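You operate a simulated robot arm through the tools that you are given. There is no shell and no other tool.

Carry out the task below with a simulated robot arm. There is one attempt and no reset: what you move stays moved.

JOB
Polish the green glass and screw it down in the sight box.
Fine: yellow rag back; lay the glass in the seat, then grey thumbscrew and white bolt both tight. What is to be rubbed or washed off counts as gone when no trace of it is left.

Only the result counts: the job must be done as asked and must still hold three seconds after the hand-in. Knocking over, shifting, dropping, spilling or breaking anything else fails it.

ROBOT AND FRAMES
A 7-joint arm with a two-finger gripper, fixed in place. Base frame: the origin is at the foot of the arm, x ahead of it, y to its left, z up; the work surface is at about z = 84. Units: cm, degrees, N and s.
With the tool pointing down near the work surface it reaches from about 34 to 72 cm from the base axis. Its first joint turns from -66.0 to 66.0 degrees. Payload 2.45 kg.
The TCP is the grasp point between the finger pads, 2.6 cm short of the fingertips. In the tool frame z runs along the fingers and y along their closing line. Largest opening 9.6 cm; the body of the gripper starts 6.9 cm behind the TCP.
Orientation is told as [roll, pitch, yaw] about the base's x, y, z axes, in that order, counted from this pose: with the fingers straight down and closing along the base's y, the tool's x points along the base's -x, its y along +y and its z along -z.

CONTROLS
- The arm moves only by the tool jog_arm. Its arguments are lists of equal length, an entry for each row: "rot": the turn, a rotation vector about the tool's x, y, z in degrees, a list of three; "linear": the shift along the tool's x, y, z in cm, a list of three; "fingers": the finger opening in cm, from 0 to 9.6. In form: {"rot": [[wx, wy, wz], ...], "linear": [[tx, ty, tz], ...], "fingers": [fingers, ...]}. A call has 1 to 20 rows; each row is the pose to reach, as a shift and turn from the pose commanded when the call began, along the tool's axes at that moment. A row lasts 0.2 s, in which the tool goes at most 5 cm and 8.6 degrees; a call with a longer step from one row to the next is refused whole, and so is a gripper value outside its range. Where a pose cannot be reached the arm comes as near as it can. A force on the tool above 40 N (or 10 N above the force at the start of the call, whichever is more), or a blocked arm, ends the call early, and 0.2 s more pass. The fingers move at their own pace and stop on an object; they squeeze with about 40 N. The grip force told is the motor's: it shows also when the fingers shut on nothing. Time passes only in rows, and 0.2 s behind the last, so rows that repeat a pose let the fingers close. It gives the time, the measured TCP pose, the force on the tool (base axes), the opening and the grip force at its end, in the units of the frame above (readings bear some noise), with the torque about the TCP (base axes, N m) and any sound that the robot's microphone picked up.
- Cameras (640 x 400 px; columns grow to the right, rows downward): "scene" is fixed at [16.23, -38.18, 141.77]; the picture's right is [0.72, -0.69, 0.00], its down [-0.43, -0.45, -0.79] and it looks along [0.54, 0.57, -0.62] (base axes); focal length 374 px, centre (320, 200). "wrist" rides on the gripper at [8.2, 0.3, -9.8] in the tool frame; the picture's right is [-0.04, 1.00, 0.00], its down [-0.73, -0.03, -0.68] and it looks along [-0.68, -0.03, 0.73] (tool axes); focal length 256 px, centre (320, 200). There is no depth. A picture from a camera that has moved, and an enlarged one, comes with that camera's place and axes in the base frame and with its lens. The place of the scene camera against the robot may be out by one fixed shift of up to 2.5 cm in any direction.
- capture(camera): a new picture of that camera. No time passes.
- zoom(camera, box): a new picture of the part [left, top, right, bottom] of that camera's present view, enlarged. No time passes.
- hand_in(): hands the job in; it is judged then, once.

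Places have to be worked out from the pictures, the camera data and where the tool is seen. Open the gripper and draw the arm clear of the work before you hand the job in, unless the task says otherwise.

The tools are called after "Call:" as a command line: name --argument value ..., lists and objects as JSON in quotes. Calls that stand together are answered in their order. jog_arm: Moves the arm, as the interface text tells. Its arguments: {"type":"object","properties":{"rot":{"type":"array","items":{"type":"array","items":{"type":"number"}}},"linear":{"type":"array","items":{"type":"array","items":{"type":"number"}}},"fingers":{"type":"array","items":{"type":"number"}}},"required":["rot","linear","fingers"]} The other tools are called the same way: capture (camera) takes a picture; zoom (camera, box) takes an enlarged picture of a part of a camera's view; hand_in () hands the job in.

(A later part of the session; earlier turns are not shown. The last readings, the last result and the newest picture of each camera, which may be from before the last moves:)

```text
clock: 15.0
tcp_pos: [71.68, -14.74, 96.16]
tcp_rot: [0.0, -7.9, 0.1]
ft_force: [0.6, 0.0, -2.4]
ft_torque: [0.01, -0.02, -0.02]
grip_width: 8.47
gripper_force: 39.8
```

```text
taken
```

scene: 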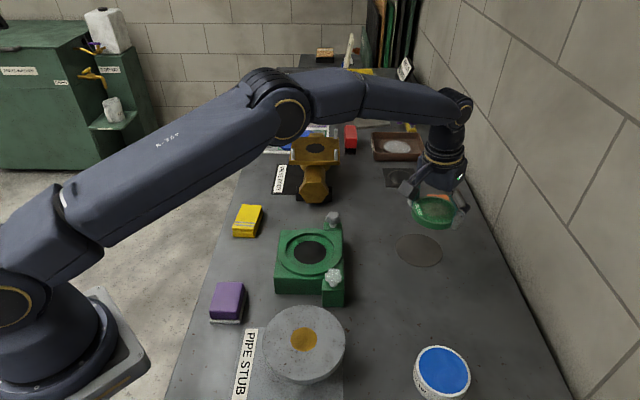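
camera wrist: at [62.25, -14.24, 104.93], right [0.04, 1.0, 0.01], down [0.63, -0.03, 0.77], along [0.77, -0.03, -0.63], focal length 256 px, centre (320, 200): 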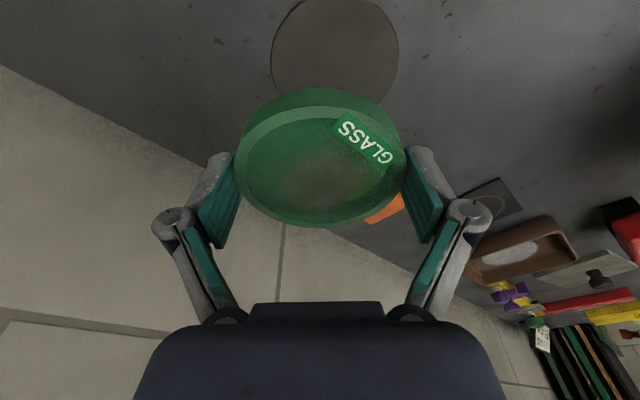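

The glass is up and level, and its pad stayed where it was. I'll zoom in to see how far the fingertips reach relative to the glass's lower edge, which decides how it can enter the recess.

Call:
zoom --camera "scene" --box '[395, 170, 475, 240]'

Call:
zoom --camera "scene" --box '[265, 205, 355, 310]'

Call:
zoom --camera "wrist" --box '[200, 60, 440, 240]'

```text
5.71 times, centred on (435, 205) of scene
camera zoom: at [16.24, -38.18, 141.76], right [0.72, -0.69, 0.0], down [-0.43, -0.45, -0.79], along [0.54, 0.57, -0.62], focal length 2140 px, centre (-337, 171)
```

zoom: 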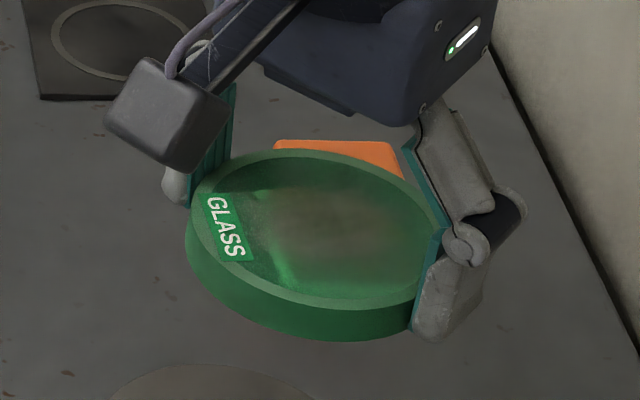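

```text
3.81 times, centred on (310, 258) of scene
camera zoom: at [16.24, -38.18, 141.76], right [0.72, -0.69, 0.0], down [-0.43, -0.45, -0.79], along [0.54, 0.57, -0.62], focal length 1427 px, centre (358, -19)
```

zoom: 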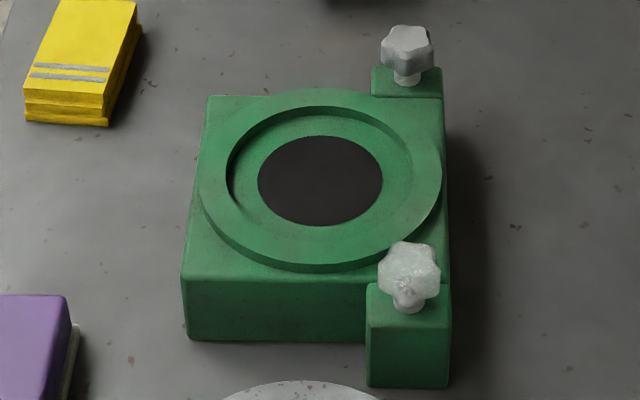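

```text
2.22 times, centred on (320, 150) of wrist
camera zoom: at [62.25, -14.24, 104.93], right [0.04, 1.0, 0.01], down [0.63, -0.03, 0.77], along [0.77, -0.03, -0.63], focal length 569 px, centre (320, 311)
```

zoom: 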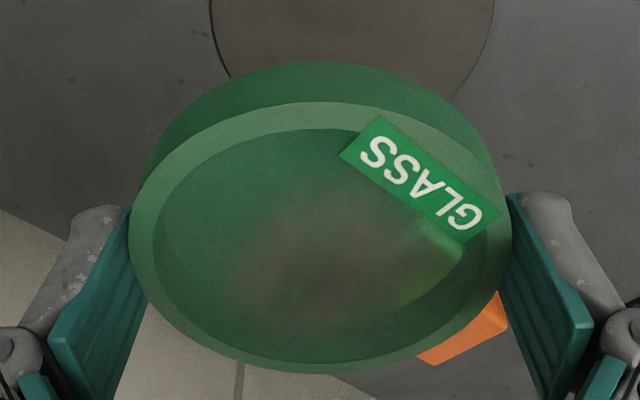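

The glass is about 1.36 cm thick and the tips reach its bottom edge, so it could not go into the recess in this grip. I'll set it on the clear bench area near (60, -16) and re-grip higher with an upright tool.

Call:
jog_arm --rot '[[0, 0, 0], [0, 0, 0], [0, 0, 0], [0, 0, 0], [0, 0, 0], [0, 0, 0], [0, 0, 0], [0, 0, 0]]' --linear '[[2.87, -0.35, -0.4], [5.74, -0.7, -0.8], [8.61, -1.05, -1.2], [11.48, -1.4, -1.61], [11.9, -1.4, 1.39], [12.32, -1.4, 4.39], [12.8, -1.4, 8.0], [12.8, -1.4, 8.0]]' --fingers '[7.5, 7.5, 7.5, 7.5, 7.5, 7.5, 7.5, 7.5]'

Call:
capture --camera "wrist"

Call:
zoom --camera "scene" --box '[350, 230, 450, 330]'

```text
clock: 16.8
tcp_pos: [60.22, -16.05, 86.36]
tcp_rot: [0.0, -8.0, 0.1]
ft_force: [-0.1, -1.5, -2.8]
ft_torque: [-0.03, -0.04, 0.01]
grip_width: 8.47
gripper_force: 39.9
```

```text
taken
camera wrist: at [50.72, -15.7, 95.11], right [0.04, 1.0, 0.01], down [0.63, -0.03, 0.77], along [0.77, -0.03, -0.63], focal length 256 px, centre (320, 200)
```

wrist: 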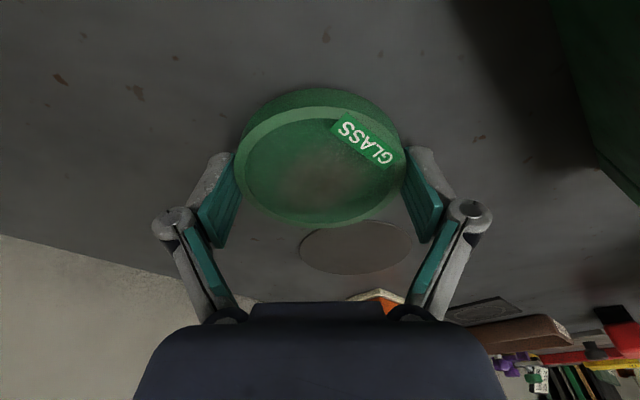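

```text
4.00 times, centred on (400, 280) of scene
camera zoom: at [16.24, -38.18, 141.76], right [0.72, -0.69, 0.0], down [-0.43, -0.45, -0.79], along [0.54, 0.57, -0.62], focal length 1498 px, centre (0, -120)
```

zoom: 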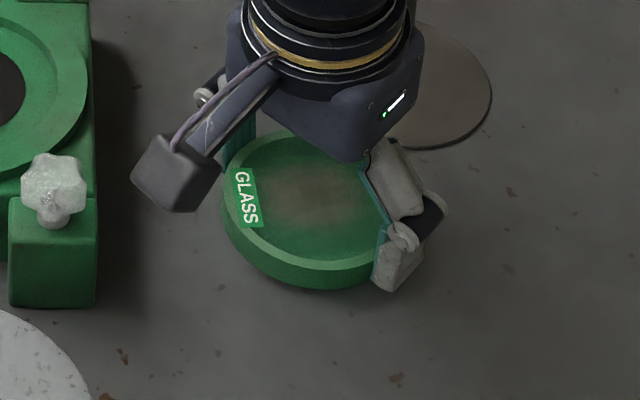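

The clear spot is below; I'll lower in small steps until I feel contact with the bench.

Call:
jog_arm --rot '[[0, 0, 0], [0, 0, 0], [0, 0, 0], [0, 0, 0]]' --linear '[[0.04, 0, 0.3], [0.08, 0, 0.6], [0.12, 0, 0.85], [0.12, 0, 0.85]]' --fingers '[7.5, 7.5, 7.5, 7.5]'

Call:
zoom --camera "scene" --box '[360, 240, 440, 310]'

```text
clock: 17.8
tcp_pos: [60.14, -16.12, 85.84]
tcp_rot: [0.1, -8.3, -0.1]
ft_force: [-2.8, 3.4, 25.0]
ft_torque: [0.18, 0.06, -0.14]
grip_width: 8.49
gripper_force: 39.8
```

```text
5.71 times, centred on (400, 275) of scene
camera zoom: at [16.18, -38.16, 141.78], right [0.72, -0.69, 0.0], down [-0.43, -0.45, -0.79], along [0.54, 0.57, -0.62], focal length 2140 px, centre (-137, -229)
```

zoom: 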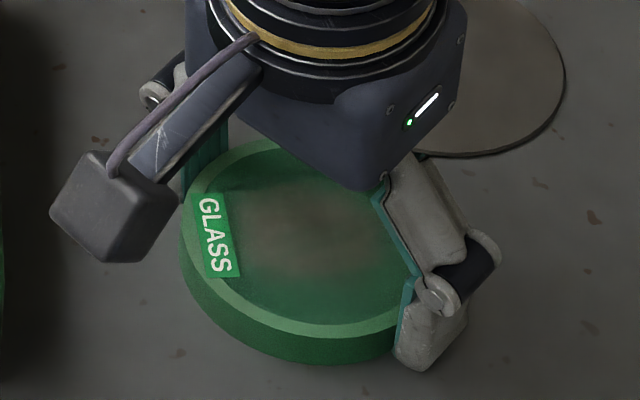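

Contact shows 25 N, so the glass is on the bench. I'll ease the load off, open the fingers and rise.

Call:
jog_arm --rot '[[0, 0, 0], [0, 0, 0], [0, 0, 0], [0, 0, 0], [0, 0, 0], [0, 0, 0], [0, 0, 0], [0, 0, 0]]' --linear '[[-0.04, 0, -0.3], [-0.04, 0, -0.3], [-0.04, 0, -0.3], [-0.04, 0, -0.3], [-0.14, 0, -1.0], [-0.5, 0, -3.5], [-0.84, 0, -6], [-0.84, 0, -6]]' --fingers '[7.5, 9.6, 9.6, 9.6, 9.6, 9.6, 9.6, 9.6]'

Call:
capture --camera "wrist"

Call:
zoom --camera "scene" --box '[350, 230, 450, 320]'

```text
clock: 19.6
tcp_pos: [59.96, -16.1, 91.66]
tcp_rot: [0.1, -8.1, 0.0]
ft_force: [0.0, 0.3, 0.4]
ft_torque: [-0.01, -0.02, 0.02]
grip_width: 9.6
gripper_force: 0.1
```

```text
taken
camera wrist: at [50.62, -15.64, 100.36], right [0.04, 1.0, 0.01], down [0.63, -0.03, 0.77], along [0.77, -0.03, -0.63], focal length 256 px, centre (320, 200)
```

wrist: 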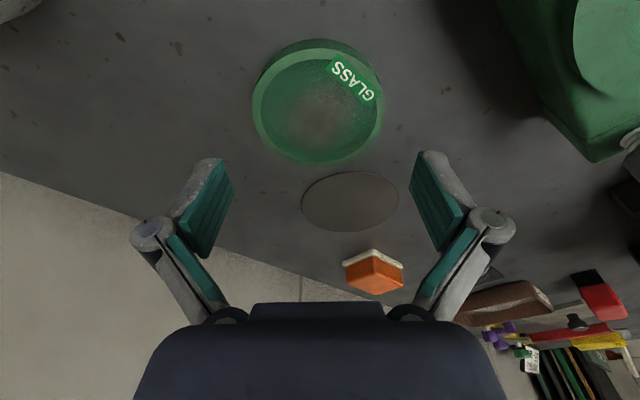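

```text
4.44 times, centred on (400, 275) of scene
camera zoom: at [16.23, -38.18, 141.77], right [0.72, -0.69, 0.0], down [-0.43, -0.45, -0.79], along [0.54, 0.57, -0.62], focal length 1664 px, centre (-36, -133)
```

zoom: 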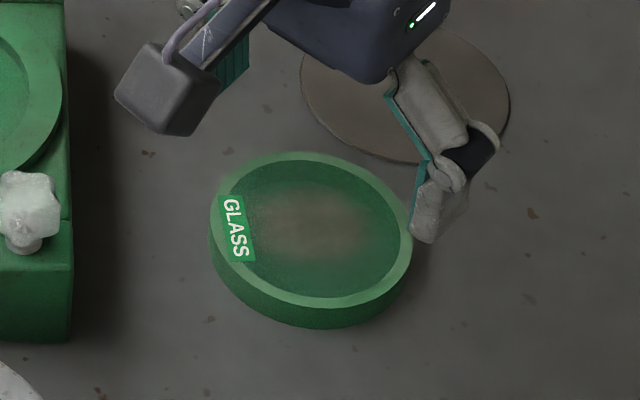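

The glass rests on clear bench near (60, -16). Before re-gripping I'll straighten the tool and hover over the sight box to measure the recess and knobs.

Call:
jog_arm --rot '[[0, 0, 0], [0, 4, 0], [0, 8, 0], [0, 8, 0], [0, 8, 0], [0, 8, 0], [0, 8, 0]]' --linear '[[-0.6, 0, -4.3], [-1.17, 0, -8.3], [2.3, 3.7, -8.8], [5.8, 7.4, -9.3], [9.3, 11.1, -9.8], [12.69, 14.7, -10.26], [12.69, 14.7, -10.26]]' --fingers '[9.6, 9.6, 9.6, 9.6, 9.6, 9.6, 9.6]'

Call:
capture --camera "wrist"

Call:
zoom --camera "wrist" --box '[190, 20, 450, 230]'

```text
refused: row 3 steps farther than a row can; nothing moved
```

```text
taken
camera wrist: at [50.62, -15.64, 100.36], right [0.04, 1.0, 0.01], down [0.63, -0.03, 0.77], along [0.77, -0.03, -0.63], focal length 256 px, centre (320, 200)
```

wrist: 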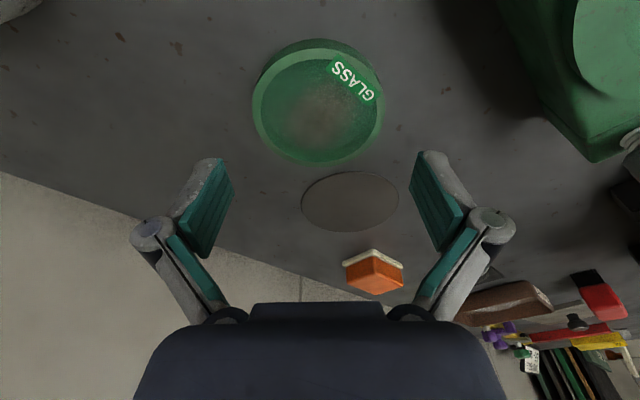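

```text
1.90 times, centred on (320, 125) of wrist
camera zoom: at [50.62, -15.64, 100.36], right [0.04, 1.0, 0.01], down [0.63, -0.03, 0.77], along [0.77, -0.03, -0.63], focal length 488 px, centre (320, 343)
```

zoom: 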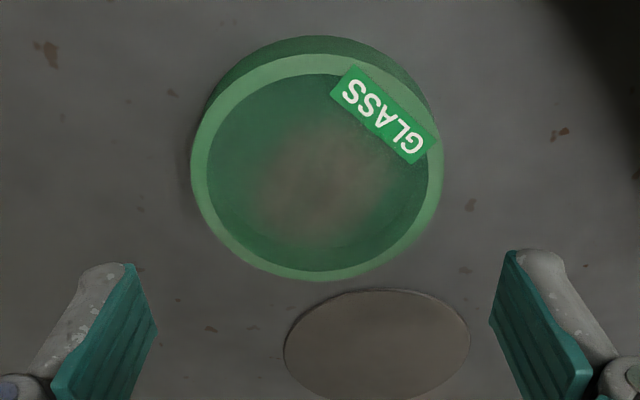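

The move was refused for too large a step, so I'll repeat it with smaller ones.

Call:
jog_arm --rot '[[0, 0, 0], [0, 4, 0], [0, 8, 0], [0, 8, 0], [0, 8, 0], [0, 8, 0], [0, 8, 0], [0, 8, 0]]' --linear '[[-0.6, 0, -4.3], [-1.17, 0, -8.3], [1.6, 3, -8.7], [4.4, 6, -9.1], [7.2, 9, -9.5], [10, 12, -9.9], [12.69, 14.7, -10.26], [12.69, 14.7, -10.26]]' --fingers '[9.6, 9.6, 9.6, 9.6, 9.6, 9.6, 9.6, 9.6]'

Call:
capture --camera "wrist"

Call:
zoom --camera "wrist" --box '[190, 20, 450, 230]'

```text
clock: 21.4
tcp_pos: [46.15, -1.4, 99.97]
tcp_rot: [0.0, 0.0, 0.0]
ft_force: [0.7, 1.0, 0.3]
ft_torque: [-0.03, 0.02, 0.03]
grip_width: 9.6
gripper_force: 0.0
```

```text
taken
camera wrist: at [37.94, -1.0, 109.91], right [0.04, 1.0, 0.0], down [0.73, -0.03, 0.68], along [0.68, -0.03, -0.73], focal length 256 px, centre (320, 200)
```

wrist: 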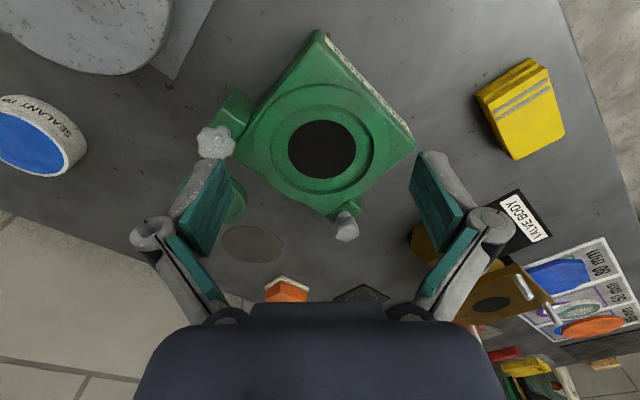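

```text
1.90 times, centred on (320, 125) of wrist
camera zoom: at [37.94, -1.0, 109.91], right [0.04, 1.0, 0.0], down [0.73, -0.03, 0.68], along [0.68, -0.03, -0.73], focal length 488 px, centre (320, 343)
```

zoom: 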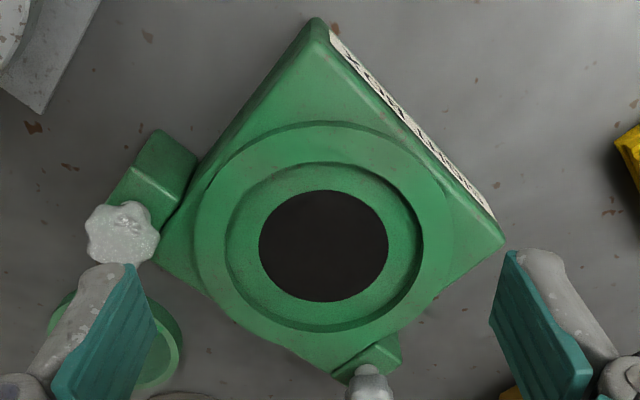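

The seat centre comes out at about (51.0, -1.3), recess about 9.4 cm across with its rim near z = 90. I'd like the bench height and glass thickness pinned down, so I'll zoom in on the glass and the dark pad from here.

Call:
zoom --camera "wrist" --box '[210, 210, 300, 280]'

Call:
zoom --camera "scene" --box '[365, 245, 435, 295]'

Call:
zoom --camera "scene" --box '[310, 255, 360, 310]'

```text
5.71 times, centred on (255, 245) of wrist
camera zoom: at [37.94, -1.0, 109.91], right [0.04, 1.0, 0.0], down [0.73, -0.03, 0.68], along [0.68, -0.03, -0.73], focal length 1463 px, centre (691, -57)
```

zoom: 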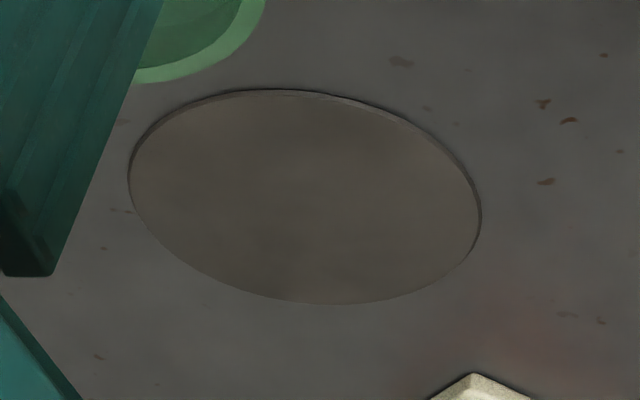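

```text
8.00 times, centred on (400, 270) of scene
camera zoom: at [16.23, -38.18, 141.77], right [0.72, -0.69, 0.0], down [-0.43, -0.45, -0.79], along [0.54, 0.57, -0.62], focal length 2996 px, centre (-320, -360)
```

zoom: 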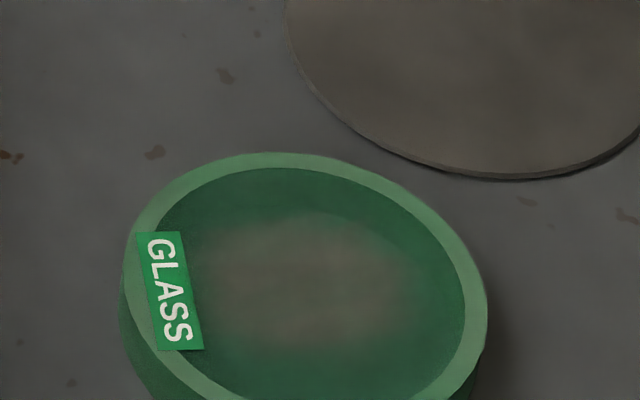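

```text
7.27 times, centred on (335, 282) of scene
camera zoom: at [16.23, -38.18, 141.77], right [0.72, -0.69, 0.0], down [-0.43, -0.45, -0.79], along [0.54, 0.57, -0.62], focal length 2724 px, centre (211, -400)
```

zoom: 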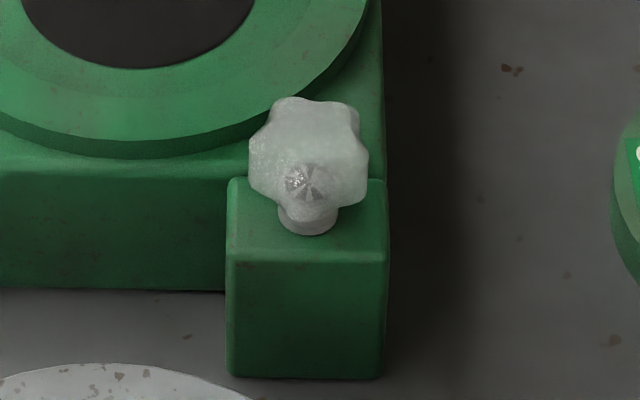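

The bench looks to be at about z = 84.5 and the glass 1.3 cm thick with its top near 85.8. I'll return above the glass with the gripper yawed 45°, which aligns with the box and keeps the fingers clear of both knobs.

Call:
jog_arm --rot '[[0, 0, -7.5], [0, 0, -15], [0, 0, -22.5], [0, 0, -30], [0, 0, -37.5], [0, 0, -45], [0, 0, -45]]' --linear '[[-2.35, -2.45, 0], [-4.7, -4.9, 0], [-7.05, -7.35, 0], [-9.4, -9.8, 0], [-11.75, -12.25, 2], [-14.1, -14.7, 5], [-14.1, -14.7, 5]]' --fingers '[9.6, 9.6, 9.6, 9.6, 9.6, 9.6, 9.6]'

Call:
capture --camera "wrist"

Call:
zoom --camera "wrist" --box '[200, 20, 440, 200]'

```text
clock: 23.0
tcp_pos: [60.37, -16.12, 95.0]
tcp_rot: [0.0, 0.0, 45.1]
ft_force: [-0.8, -0.3, 1.0]
ft_torque: [0.03, -0.01, 0.0]
grip_width: 9.61
gripper_force: 0.1
```

```text
taken
camera wrist: at [54.28, -21.57, 104.89], right [-0.68, 0.73, 0.0], down [0.54, 0.5, 0.68], along [0.5, 0.46, -0.73], focal length 256 px, centre (320, 200)
```

wrist: 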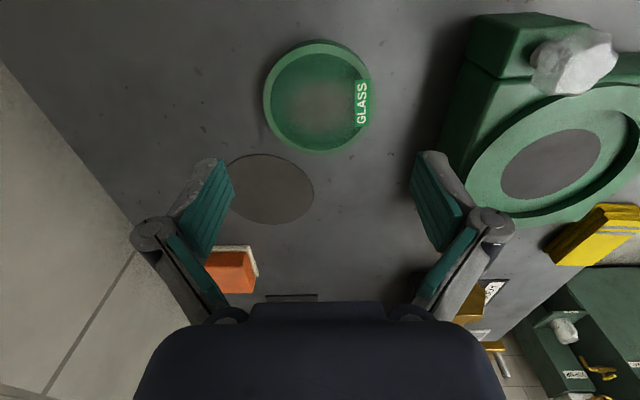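

```text
2.22 times, centred on (320, 110) of wrist
camera zoom: at [54.28, -21.57, 104.89], right [-0.68, 0.73, 0.0], down [0.54, 0.5, 0.68], along [0.5, 0.46, -0.73], focal length 569 px, centre (320, 400)
```

zoom: 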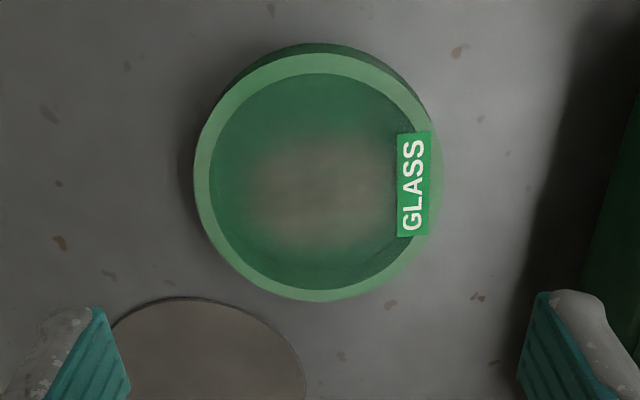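

The glass sits centred under the gripper (offset about -0.1, 0.04 in the tool frame) and the 8.5 cm diameter confirms its top at 85.8. I'll descend to TCP z = 86.2 and grip about 0.75 cm of the rim.

Call:
jog_arm --rot '[[0, 0, 0], [0, 0, 0], [0, 0, 0], [0, 0, 0], [0, 0, 0], [0, 0, 0], [0, 0, 0], [0, 0, 0]]' --linear '[[-0.1, 0.04, 3], [-0.1, 0.04, 6], [-0.1, 0.04, 8], [-0.1, 0.04, 8.8], [-0.1, 0.04, 8.8], [-0.1, 0.04, 8.8], [-0.1, 0.04, 8.8], [-0.1, 0.04, 8.8]]' --fingers '[9.6, 9.6, 9.6, 9.6, 9.6, 7.5, 7.5, 7.5]'

Call:
zoom --camera "scene" --box '[360, 240, 440, 310]'

Call:
capture --camera "wrist"

```text
clock: 24.8
tcp_pos: [60.24, -15.99, 86.13]
tcp_rot: [0.0, 0.0, 44.9]
ft_force: [0.8, -0.3, 2.8]
ft_torque: [-0.06, -0.09, -0.05]
grip_width: 8.5
gripper_force: 40.2
```

```text
5.71 times, centred on (400, 275) of scene
camera zoom: at [16.23, -38.18, 141.77], right [0.72, -0.69, 0.0], down [-0.43, -0.45, -0.79], along [0.54, 0.57, -0.62], focal length 2140 px, centre (-137, -229)
```

zoom: 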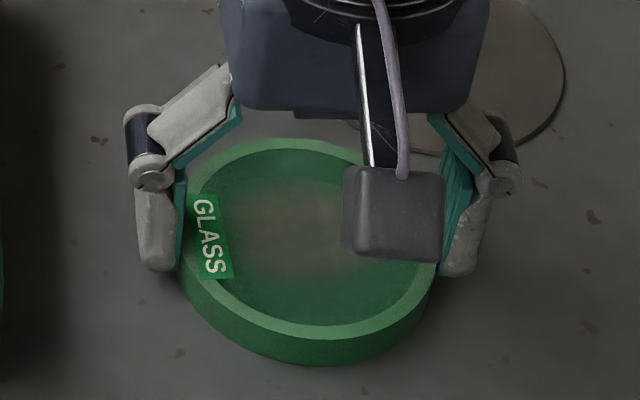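

```text
taken
camera wrist: at [54.33, -21.41, 96.15], right [-0.68, 0.73, 0.0], down [0.54, 0.5, 0.68], along [0.5, 0.46, -0.73], focal length 256 px, centre (320, 200)
```

wrist: 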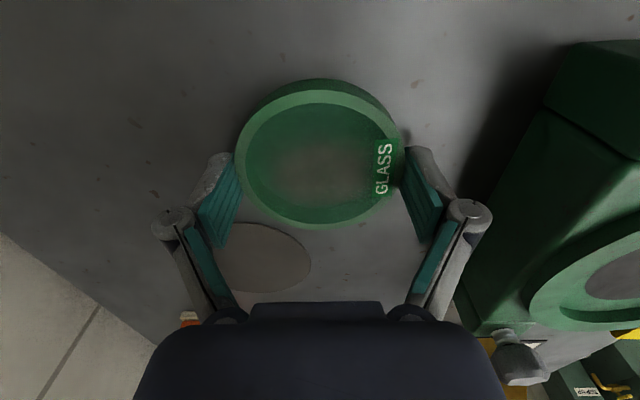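

Gripped at 8.5 cm and 40 N with the tips partway down the rim. I'll test-lift a little.

Call:
jog_arm --rot '[[0, 0, 0], [0, 0, 0], [0, 0, 0], [0, 0, 0]]' --linear '[[0, 0, -0.2], [0, 0, -0.45], [0, 0, -0.7], [0, 0, -0.7]]' --fingers '[7.5, 7.5, 7.5, 7.5]'

Call:
zoom --camera "scene" --box '[360, 240, 440, 310]'

```text
clock: 25.8
tcp_pos: [60.18, -15.88, 86.89]
tcp_rot: [-0.1, 0.0, 45.1]
ft_force: [0.2, 0.7, -2.1]
ft_torque: [0.03, -0.01, 0.01]
grip_width: 8.53
gripper_force: 40.0
```

```text
5.71 times, centred on (400, 275) of scene
camera zoom: at [16.24, -38.18, 141.76], right [0.72, -0.69, 0.0], down [-0.43, -0.45, -0.79], along [0.54, 0.57, -0.62], focal length 2140 px, centre (-137, -229)
```

zoom: 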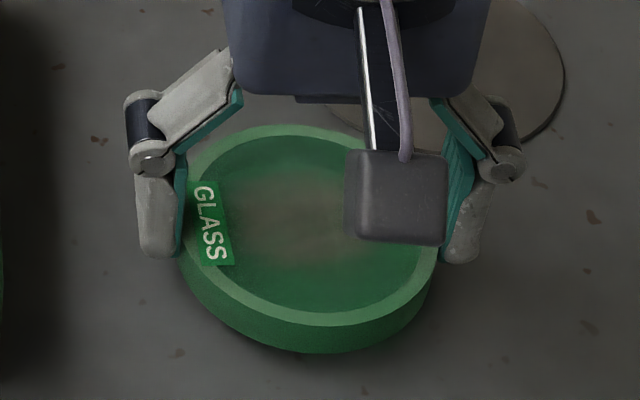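

The glass holds and hangs level. I'll raise it and carry it over the seat at a safe height.

Call:
jog_arm --rot '[[0, 0, 0], [0, 0, 0], [0, 0, 0], [0, 0, 0], [0, 0, 0], [0, 0, 0], [0, 0, 0], [0, 0, 0], [0, 0, 0], [0, 0, 0]]' --linear '[[0, 0, -2], [0, 0, -5], [0, 0, -8], [0, 0, -10.1], [-0.76, 3.39, -10.1], [-1.52, 6.78, -10.1], [-2.28, 10.17, -10.1], [-3.03, 13.55, -10.1], [-3.78, 16.93, -10.1], [-3.78, 16.93, -10.1]]' --fingers '[7.5, 7.5, 7.5, 7.5, 7.5, 7.5, 7.5, 7.5, 7.5, 7.5]'

Call:
capture --camera "wrist"

Call:
zoom --camera "scene" --box '[250, 170, 380, 310]'

```text
clock: 28.0
tcp_pos: [50.9, -1.25, 96.84]
tcp_rot: [0.0, 0.0, 45.0]
ft_force: [0.3, -0.5, -1.3]
ft_torque: [-0.02, 0.0, 0.02]
grip_width: 8.47
gripper_force: 40.2
```

```text
taken
camera wrist: at [44.93, -6.76, 106.85], right [-0.68, 0.74, 0.0], down [0.54, 0.5, 0.68], along [0.5, 0.46, -0.73], focal length 256 px, centre (320, 200)
```

wrist: 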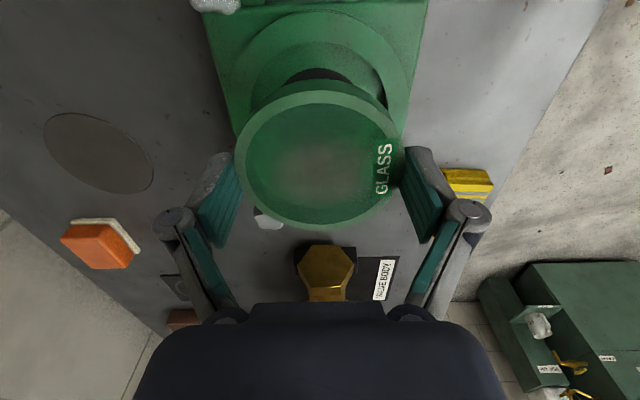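

```text
2.86 times, centred on (315, 240) of scene
camera zoom: at [16.24, -38.18, 141.76], right [0.72, -0.69, 0.0], down [-0.43, -0.45, -0.79], along [0.54, 0.57, -0.62], focal length 1070 px, centre (334, 86)
```

zoom: 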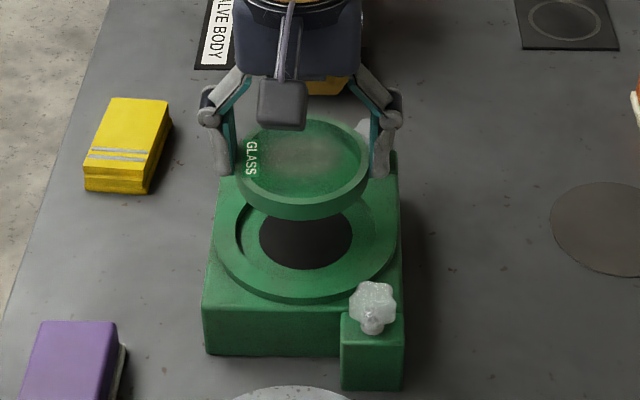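

The glass is above the seat. I'll zoom in to check the lateral alignment with the ring before descending.

Call:
zoom --camera "wrist" --box '[190, 0, 450, 180]'

Call:
zoom --camera "scene" --box '[270, 205, 360, 285]'

```text
2.22 times, centred on (320, 90) of wrist
camera zoom: at [44.93, -6.76, 106.85], right [-0.68, 0.74, 0.0], down [0.54, 0.5, 0.68], along [0.5, 0.46, -0.73], focal length 569 px, centre (320, 444)
```

zoom: 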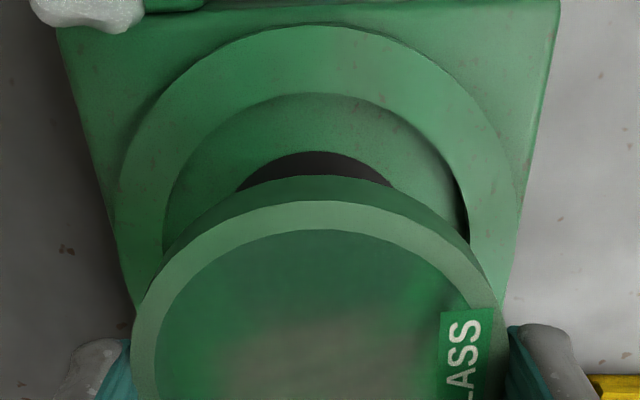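

```text
5.00 times, centred on (315, 245) of scene
camera zoom: at [16.24, -38.18, 141.76], right [0.72, -0.69, 0.0], down [-0.43, -0.45, -0.79], along [0.54, 0.57, -0.62], focal length 1872 px, centre (345, -25)
```

zoom: 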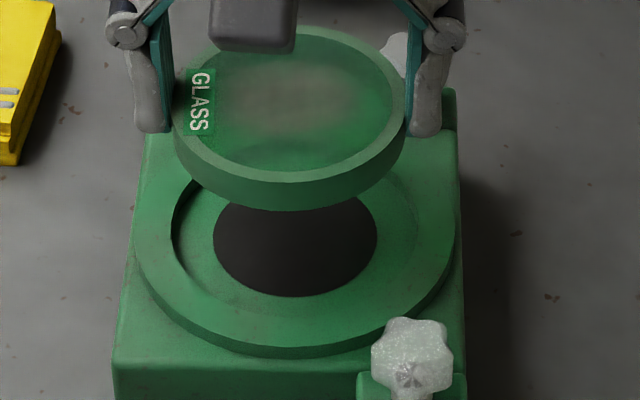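

The recess centre is within about 0.1 cm of the TCP axis, so I'll descend straight down to just above seating height.

Call:
jog_arm --rot '[[0, 0, 0], [0, 0, 0], [0, 0, 0], [0, 0, 0], [0, 0, 0]]' --linear '[[0, 0, 2], [0, 0, 4], [0, 0, 4.8], [0, 0, 5.3], [0, 0, 5.3]]' --fingers '[7.5, 7.5, 7.5, 7.5, 7.5]'

Call:
capture --camera "wrist"

Call:
zoom --camera "scene" --box '[265, 205, 365, 295]'

```text
clock: 29.2
tcp_pos: [50.87, -1.35, 91.59]
tcp_rot: [0.1, 0.0, 45.1]
ft_force: [-0.1, 1.1, -2.8]
ft_torque: [-0.03, -0.01, 0.0]
grip_width: 8.49
gripper_force: 39.7
```

```text
taken
camera wrist: at [44.95, -6.79, 101.64], right [-0.68, 0.73, 0.0], down [0.54, 0.5, 0.68], along [0.5, 0.46, -0.73], focal length 256 px, centre (320, 200)
```

wrist: 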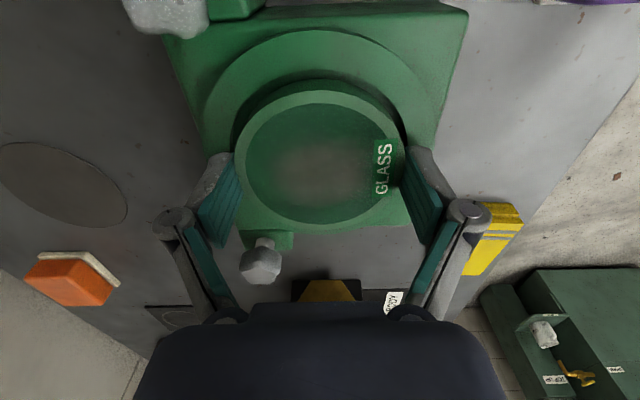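

```text
4.44 times, centred on (315, 250) of scene
camera zoom: at [16.24, -38.18, 141.76], right [0.72, -0.69, 0.0], down [-0.43, -0.45, -0.79], along [0.54, 0.57, -0.62], focal length 1664 px, centre (342, -22)
```

zoom: 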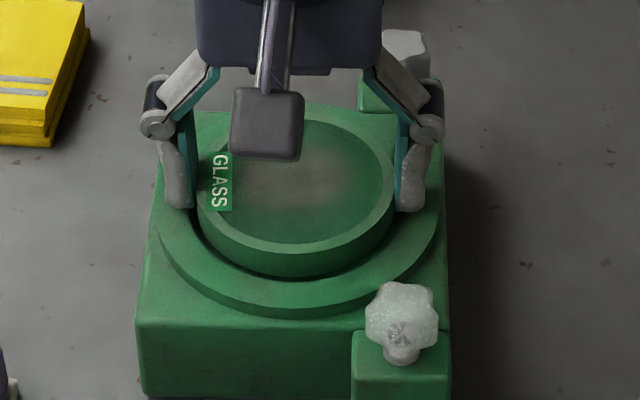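

The glass is just above the recess and centred. I'll lower in small steps, watching the force.

Call:
jog_arm --rot '[[0, 0, 0], [0, 0, 0], [0, 0, 0]]' --linear '[[0, 0, 0.2], [0, 0, 0.4], [0, 0, 0.4]]' --fingers '[7.5, 7.5, 7.5]'

Call:
zoom --camera "wrist" --box '[190, 40, 450, 240]'

Call:
zoom --camera "scene" --box '[275, 220, 355, 285]'

```text
clock: 30.0
tcp_pos: [50.88, -1.31, 91.21]
tcp_rot: [0.0, 0.0, 45.0]
ft_force: [0.5, -0.6, -1.9]
ft_torque: [-0.01, 0.0, -0.03]
grip_width: 8.49
gripper_force: 39.6
```

```text
2.00 times, centred on (320, 140) of wrist
camera zoom: at [44.95, -6.8, 101.24], right [-0.68, 0.73, 0.0], down [0.54, 0.5, 0.68], along [0.5, 0.46, -0.73], focal length 512 px, centre (320, 320)
```

zoom: 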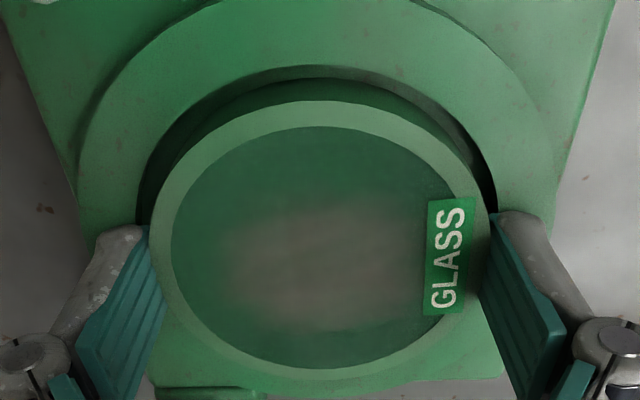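

```text
6.15 times, centred on (315, 252) of scene
camera zoom: at [16.24, -38.18, 141.76], right [0.72, -0.69, 0.0], down [-0.43, -0.45, -0.79], along [0.54, 0.57, -0.62], focal length 2305 px, centre (351, -123)
```

zoom: 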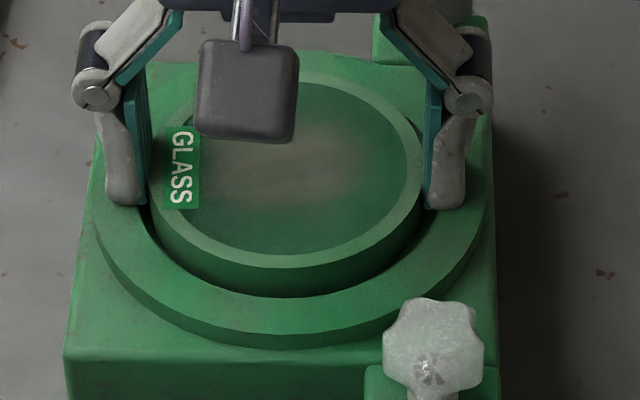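

There is still no contact and the glass is entering the recess with an even gap. I'll lower a little further.

Call:
jog_arm --rot '[[0, 0, 0], [0, 0, 0], [0, 0, 0]]' --linear '[[0, 0, 0.1], [0, 0, 0.25], [0, 0, 0.25]]' --fingers '[7.5, 7.5, 7.5]'

Call:
zoom --camera "scene" --box '[275, 220, 355, 285]'

```text
clock: 30.9
tcp_pos: [50.89, -1.29, 91.28]
tcp_rot: [0.0, 0.0, 45.0]
ft_force: [-5.0, -0.3, 11.5]
ft_torque: [0.39, 0.48, 0.1]
grip_width: 8.48
gripper_force: 39.6
stopped in row 3: the force on the tool passed its limit at 41 N (the readings are from after the stop); the commanded pose is now the measured one
```

```text
6.15 times, centred on (315, 252) of scene
camera zoom: at [16.2, -38.18, 141.77], right [0.72, -0.69, 0.0], down [-0.43, -0.45, -0.79], along [0.54, 0.57, -0.62], focal length 2305 px, centre (351, -123)
```

zoom: 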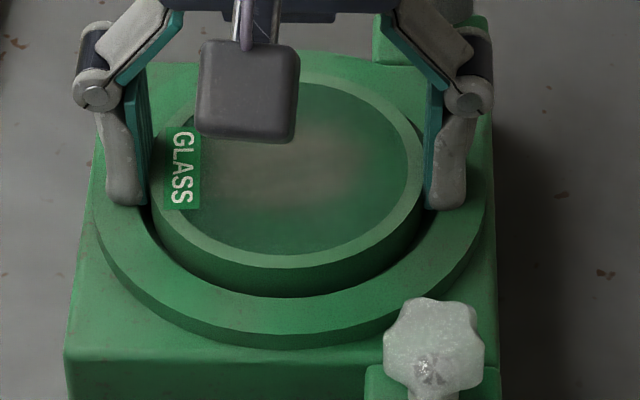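

Contact comes at the fingertip on the ring, as predicted, with the glass already inside the recess. I'll ease up 0.1 cm and open the fingers to let it settle.

Call:
jog_arm --rot '[[0, 0, 0], [0, 0, 0], [0, 0, 0], [0, 0, 0], [0, 0, 0]]' --linear '[[0, 0, -0.05], [0, 0, -0.05], [0, 0, -0.05], [0, 0, -0.05], [0, 0, -0.05]]' --fingers '[7.5, 9.6, 9.6, 9.6, 9.6]'

Call:
zoom --camera "scene" --box '[275, 220, 355, 285]'

Call:
zoom --camera "wrist" --box '[190, 40, 450, 240]'

```text
clock: 32.0
tcp_pos: [50.97, -1.29, 91.41]
tcp_rot: [-0.1, -0.1, 45.0]
ft_force: [-0.1, -0.6, 0.0]
ft_torque: [0.0, -0.02, -0.01]
grip_width: 9.61
gripper_force: 0.1
```

```text
6.15 times, centred on (315, 252) of scene
camera zoom: at [16.23, -38.18, 141.77], right [0.72, -0.69, 0.0], down [-0.43, -0.45, -0.79], along [0.54, 0.57, -0.62], focal length 2305 px, centre (351, -123)
```

zoom: 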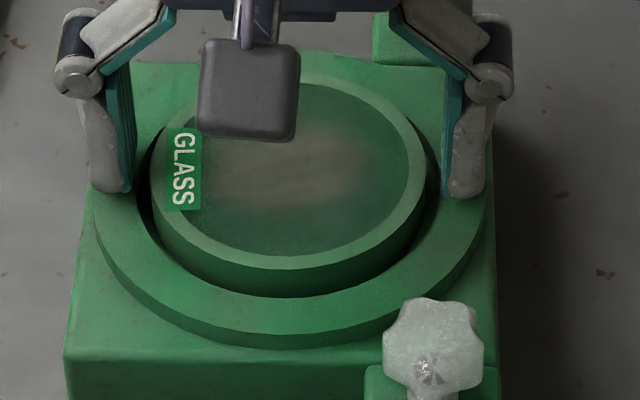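

```text
2.00 times, centred on (320, 140) of wrist
camera zoom: at [45.01, -6.78, 101.23], right [-0.68, 0.73, 0.0], down [0.54, 0.5, 0.68], along [0.5, 0.46, -0.73], focal length 512 px, centre (320, 320)
```

zoom: 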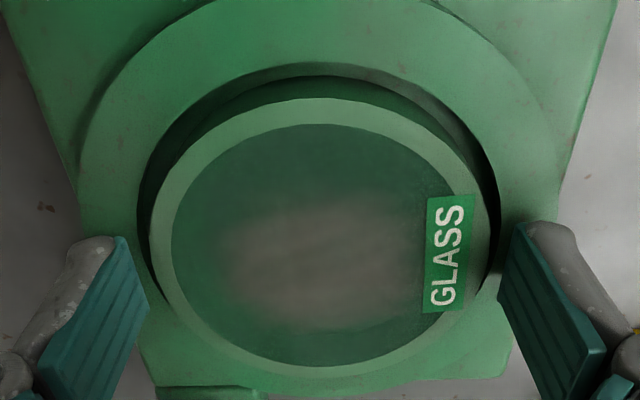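

The glass lies in the recess. I'll rise straight up and go look at the yellow rag, turning back to zero yaw on the way.

Call:
jog_arm --rot '[[0, 0, 0], [0, 0, 0], [0, 0, 0], [0, 0, 7.5], [0, 0, 15], [0, 0, 22.5], [0, 0, 30], [0, 0, 37.5], [0, 0, 45], [0, 0, 45]]' --linear '[[0, 0, -4], [0, 0, -8], [0, 0, -12], [-1.45, 3.1, -12], [-2.9, 6.2, -12], [-4.35, 9.3, -12], [-5.8, 12.4, -12], [-7.25, 15.5, -12], [-8.7, 18.6, -12], [-8.7, 18.6, -12]]' --fingers '[9.6, 9.6, 9.6, 9.6, 9.6, 9.6, 9.6, 9.6, 9.6, 9.6]'

Call:
capture --camera "wrist"

Call:
capture --camera "scene"

Call:
zoom --camera "scene" --box '[265, 205, 365, 310]'

```text
clock: 34.2
tcp_pos: [43.89, 17.84, 103.13]
tcp_rot: [-0.1, -0.2, -0.1]
ft_force: [-0.2, 0.1, -0.9]
ft_torque: [-0.02, -0.02, -0.01]
grip_width: 9.6
gripper_force: 0.0
```

```text
taken
camera wrist: at [35.74, 18.37, 113.17], right [0.04, 1.0, 0.0], down [0.73, -0.03, 0.68], along [0.68, -0.03, -0.73], focal length 256 px, centre (320, 200)
```

wrist: 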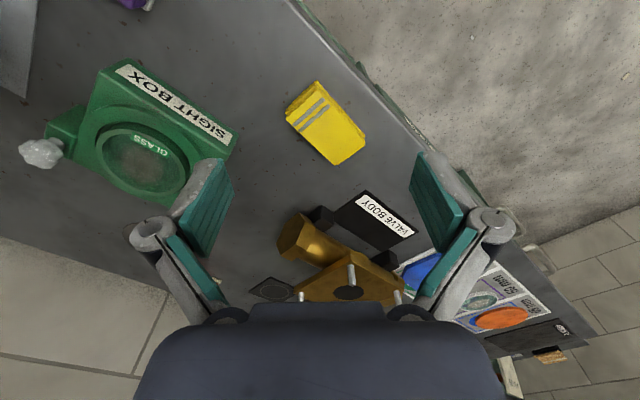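

```text
taken
```

scene: 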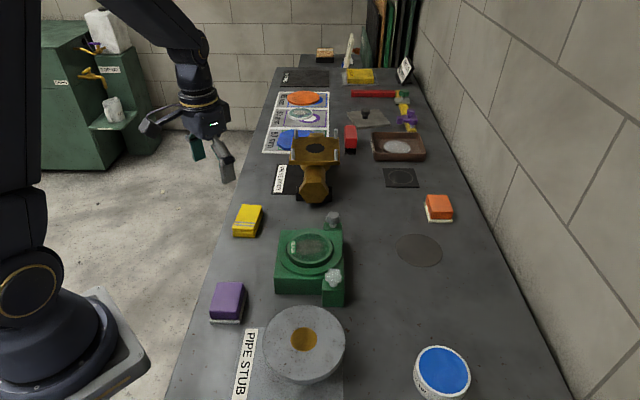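

```text
3.81 times, centred on (315, 258) of scene
camera zoom: at [16.23, -38.18, 141.77], right [0.72, -0.69, 0.0], down [-0.43, -0.45, -0.79], along [0.54, 0.57, -0.62], focal length 1427 px, centre (339, -19)
```

zoom: 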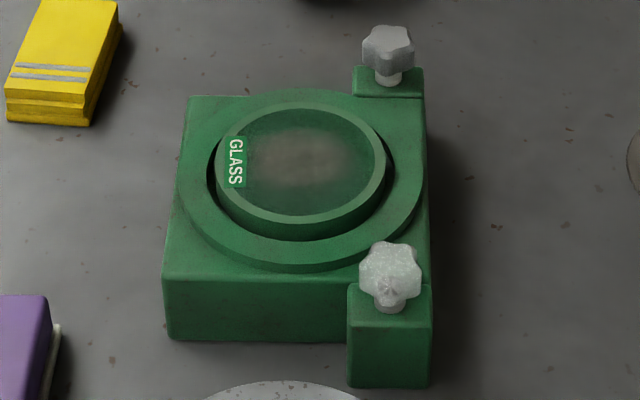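

The glass sits flat in the seat. Now I'll measure the yellow rag's pose accurately, both to grip it and to put it back exactly.

Call:
zoom --camera "wrist" --box '[270, 65, 390, 175]'

Call:
zoom --camera "scene" --box '[220, 195, 280, 245]'

```text
3.64 times, centred on (330, 120) of wrist
camera zoom: at [35.74, 18.37, 113.17], right [0.04, 1.0, 0.0], down [0.73, -0.03, 0.68], along [0.68, -0.03, -0.73], focal length 931 px, centre (284, 491)
```

zoom: 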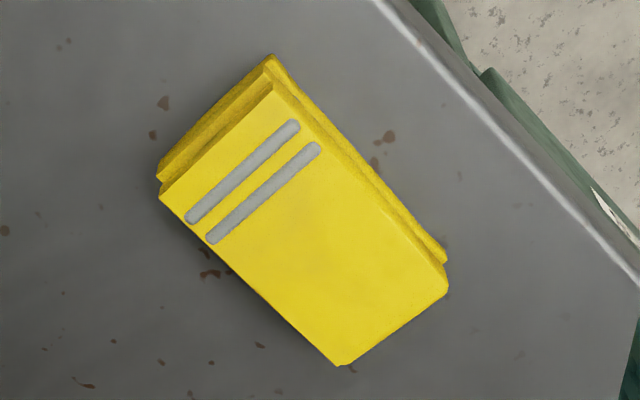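

```text
8.00 times, centred on (250, 220) of scene
camera zoom: at [16.23, -38.18, 141.77], right [0.72, -0.69, 0.0], down [-0.43, -0.45, -0.79], along [0.54, 0.57, -0.62], focal length 2996 px, centre (880, 40)
```

zoom: 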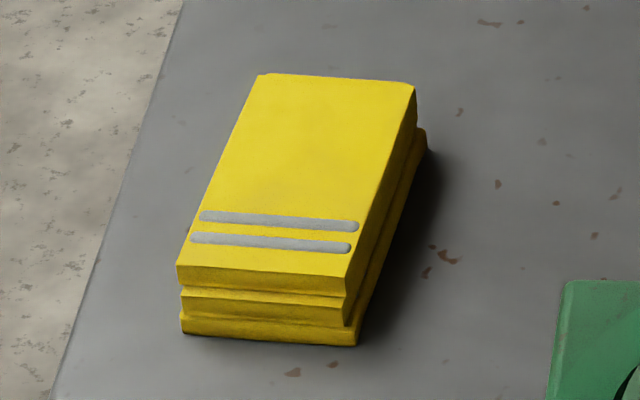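

The rag is 4.6 x 8.3 cm and about 2.4 cm high, centred near (49.7, 18.6), with its long axis at about 39°. I'll hover over it with the gripper yawed 40° so it closes across the short side.

Call:
jog_arm --rot '[[0, 0, -8], [0, 0, -16], [0, 0, -24], [0, 0, -32], [0, 0, -40], [0, 0, -40]]' --linear '[[-1.2, 0.14, 1.6], [-2.4, 0.28, 3.2], [-3.6, 0.42, 4.8], [-4.8, 0.56, 6.4], [-5.8, 0.7, 8], [-5.8, 0.7, 8]]' --fingers '[8, 8, 8, 8, 8, 8]'

Call:
capture --camera "wrist"

Call:
zoom --camera "wrist" --box '[220, 20, 420, 180]'

```text
clock: 35.6
tcp_pos: [49.79, 18.65, 95.22]
tcp_rot: [-0.1, 0.1, 40.1]
ft_force: [0.6, 0.1, -0.4]
ft_torque: [0.02, -0.02, 0.02]
grip_width: 8.0
gripper_force: 0.1
```

```text
taken
camera wrist: at [43.37, 13.78, 105.22], right [-0.61, 0.79, 0.0], down [0.58, 0.45, 0.68], along [0.54, 0.42, -0.73], focal length 256 px, centre (320, 200)
```

wrist: 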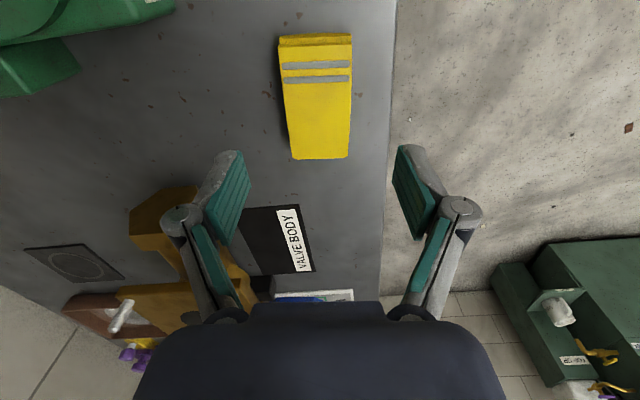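

```text
2.50 times, centred on (320, 100) of wrist
camera zoom: at [43.37, 13.78, 105.22], right [-0.61, 0.79, 0.0], down [0.58, 0.45, 0.68], along [0.54, 0.42, -0.73], focal length 640 px, centre (320, 450)
```

zoom: 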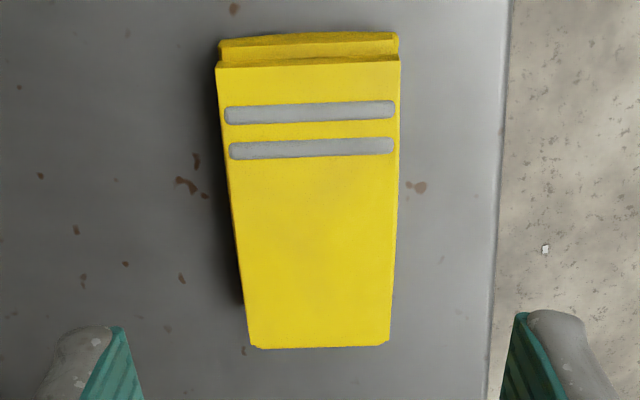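

The rag is aligned with the gripper to within a degree and centred within 0.1 cm. I'll descend to TCP z = 87.5, so about 0.8 cm of rag stays below the tips, and close.

Call:
jog_arm --rot '[[0, 0, 0], [0, 0, 0], [0, 0, 0], [0, 0, 0], [0, 0, 0], [0, 0, 0], [0, 0, 0], [0, 0, 0]]' --linear '[[0, 0, 2.5], [0, 0, 5], [0, 0, 6.8], [0, -0.05, 7.6], [0, -0.05, 7.6], [0, -0.05, 7.6], [0, -0.05, 7.6], [0, -0.05, 7.6]]' --fingers '[8, 8, 7.2, 7.2, 6, 3.8, 3.8, 3.8]'

Call:
capture --camera "wrist"

Call:
zoom --camera "scene" --box '[200, 170, 310, 260]'

```text
clock: 37.5
tcp_pos: [49.87, 18.61, 87.57]
tcp_rot: [-0.1, 0.0, 40.0]
ft_force: [0.7, -0.1, 0.4]
ft_torque: [0.0, -0.05, -0.02]
grip_width: 4.89
gripper_force: 40.1
```

```text
taken
camera wrist: at [43.45, 13.76, 97.59], right [-0.61, 0.79, 0.0], down [0.58, 0.45, 0.68], along [0.54, 0.41, -0.73], focal length 256 px, centre (320, 200)
```

wrist: 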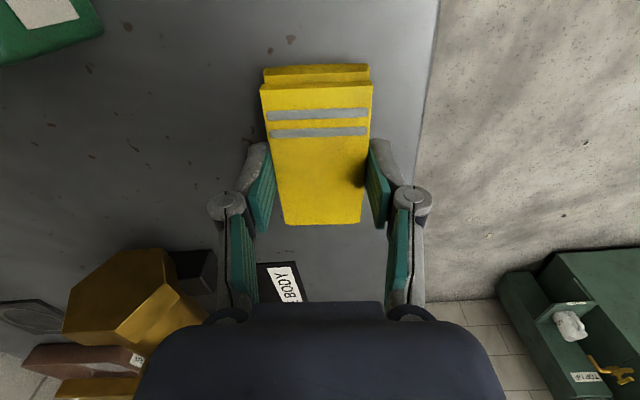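

```text
4.44 times, centred on (255, 215) of scene
camera zoom: at [16.23, -38.18, 141.77], right [0.72, -0.69, 0.0], down [-0.43, -0.45, -0.79], along [0.54, 0.57, -0.62], focal length 1664 px, centre (609, 133)
```

zoom: 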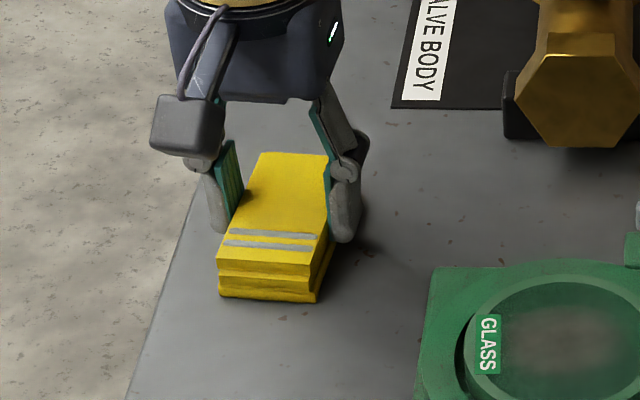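

The rag is gripped at 4.89 cm with the TCP at (49.85, 18.6, 87.55), yaw 40, which is my reference for putting it back. I'll lift it and carry it over the glass.

Call:
jog_arm --rot '[[0, 0, 0], [0, 0, 0], [0, 0, 0], [0, 0, 0], [0, 0, 0], [0, 0, 0], [0, 0, 0], [0, 0, 0], [0, 0, 0], [0, 0, 0]]' --linear '[[0, 0, -1.5], [0, 0, -4.5], [0, 0, -7.5], [0, 0, -10.5], [2.39, -3.2, -10.5], [4.78, -6.41, -10.5], [7.17, -9.61, -10.5], [9.56, -12.82, -10.5], [11.95, -16.02, -10.5], [11.95, -16.02, -10.5]]' --fingers '[3.8, 3.8, 3.8, 3.8, 3.8, 3.8, 3.8, 3.8, 3.8, 3.8]'

Call:
capture --camera "wrist"

Call:
zoom --camera "scene" --box '[250, 160, 380, 310]'

```text
clock: 39.6
tcp_pos: [51.05, -1.3, 98.12]
tcp_rot: [-0.1, 0.1, 40.0]
ft_force: [-0.4, -0.2, -0.2]
ft_torque: [-0.03, 0.0, 0.02]
grip_width: 4.87
gripper_force: 40.2
```

```text
taken
camera wrist: at [44.58, -6.22, 108.1], right [-0.61, 0.79, 0.0], down [0.58, 0.45, 0.68], along [0.54, 0.41, -0.73], focal length 256 px, centre (320, 200)
```

wrist: 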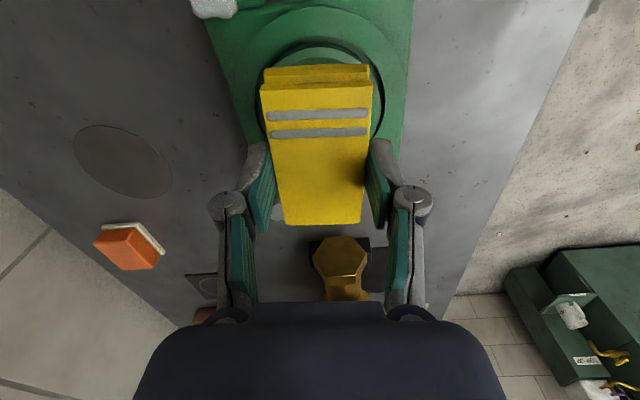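

```text
2.67 times, centred on (315, 235) of scene
camera zoom: at [16.23, -38.18, 141.77], right [0.72, -0.69, 0.0], down [-0.43, -0.45, -0.79], along [0.54, 0.57, -0.62], focal length 999 px, centre (333, 107)
```

zoom: 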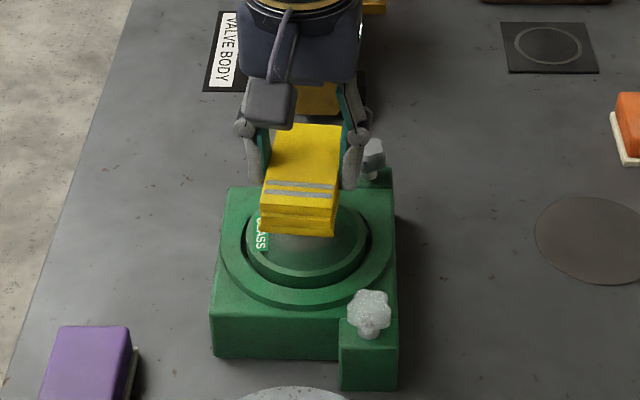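

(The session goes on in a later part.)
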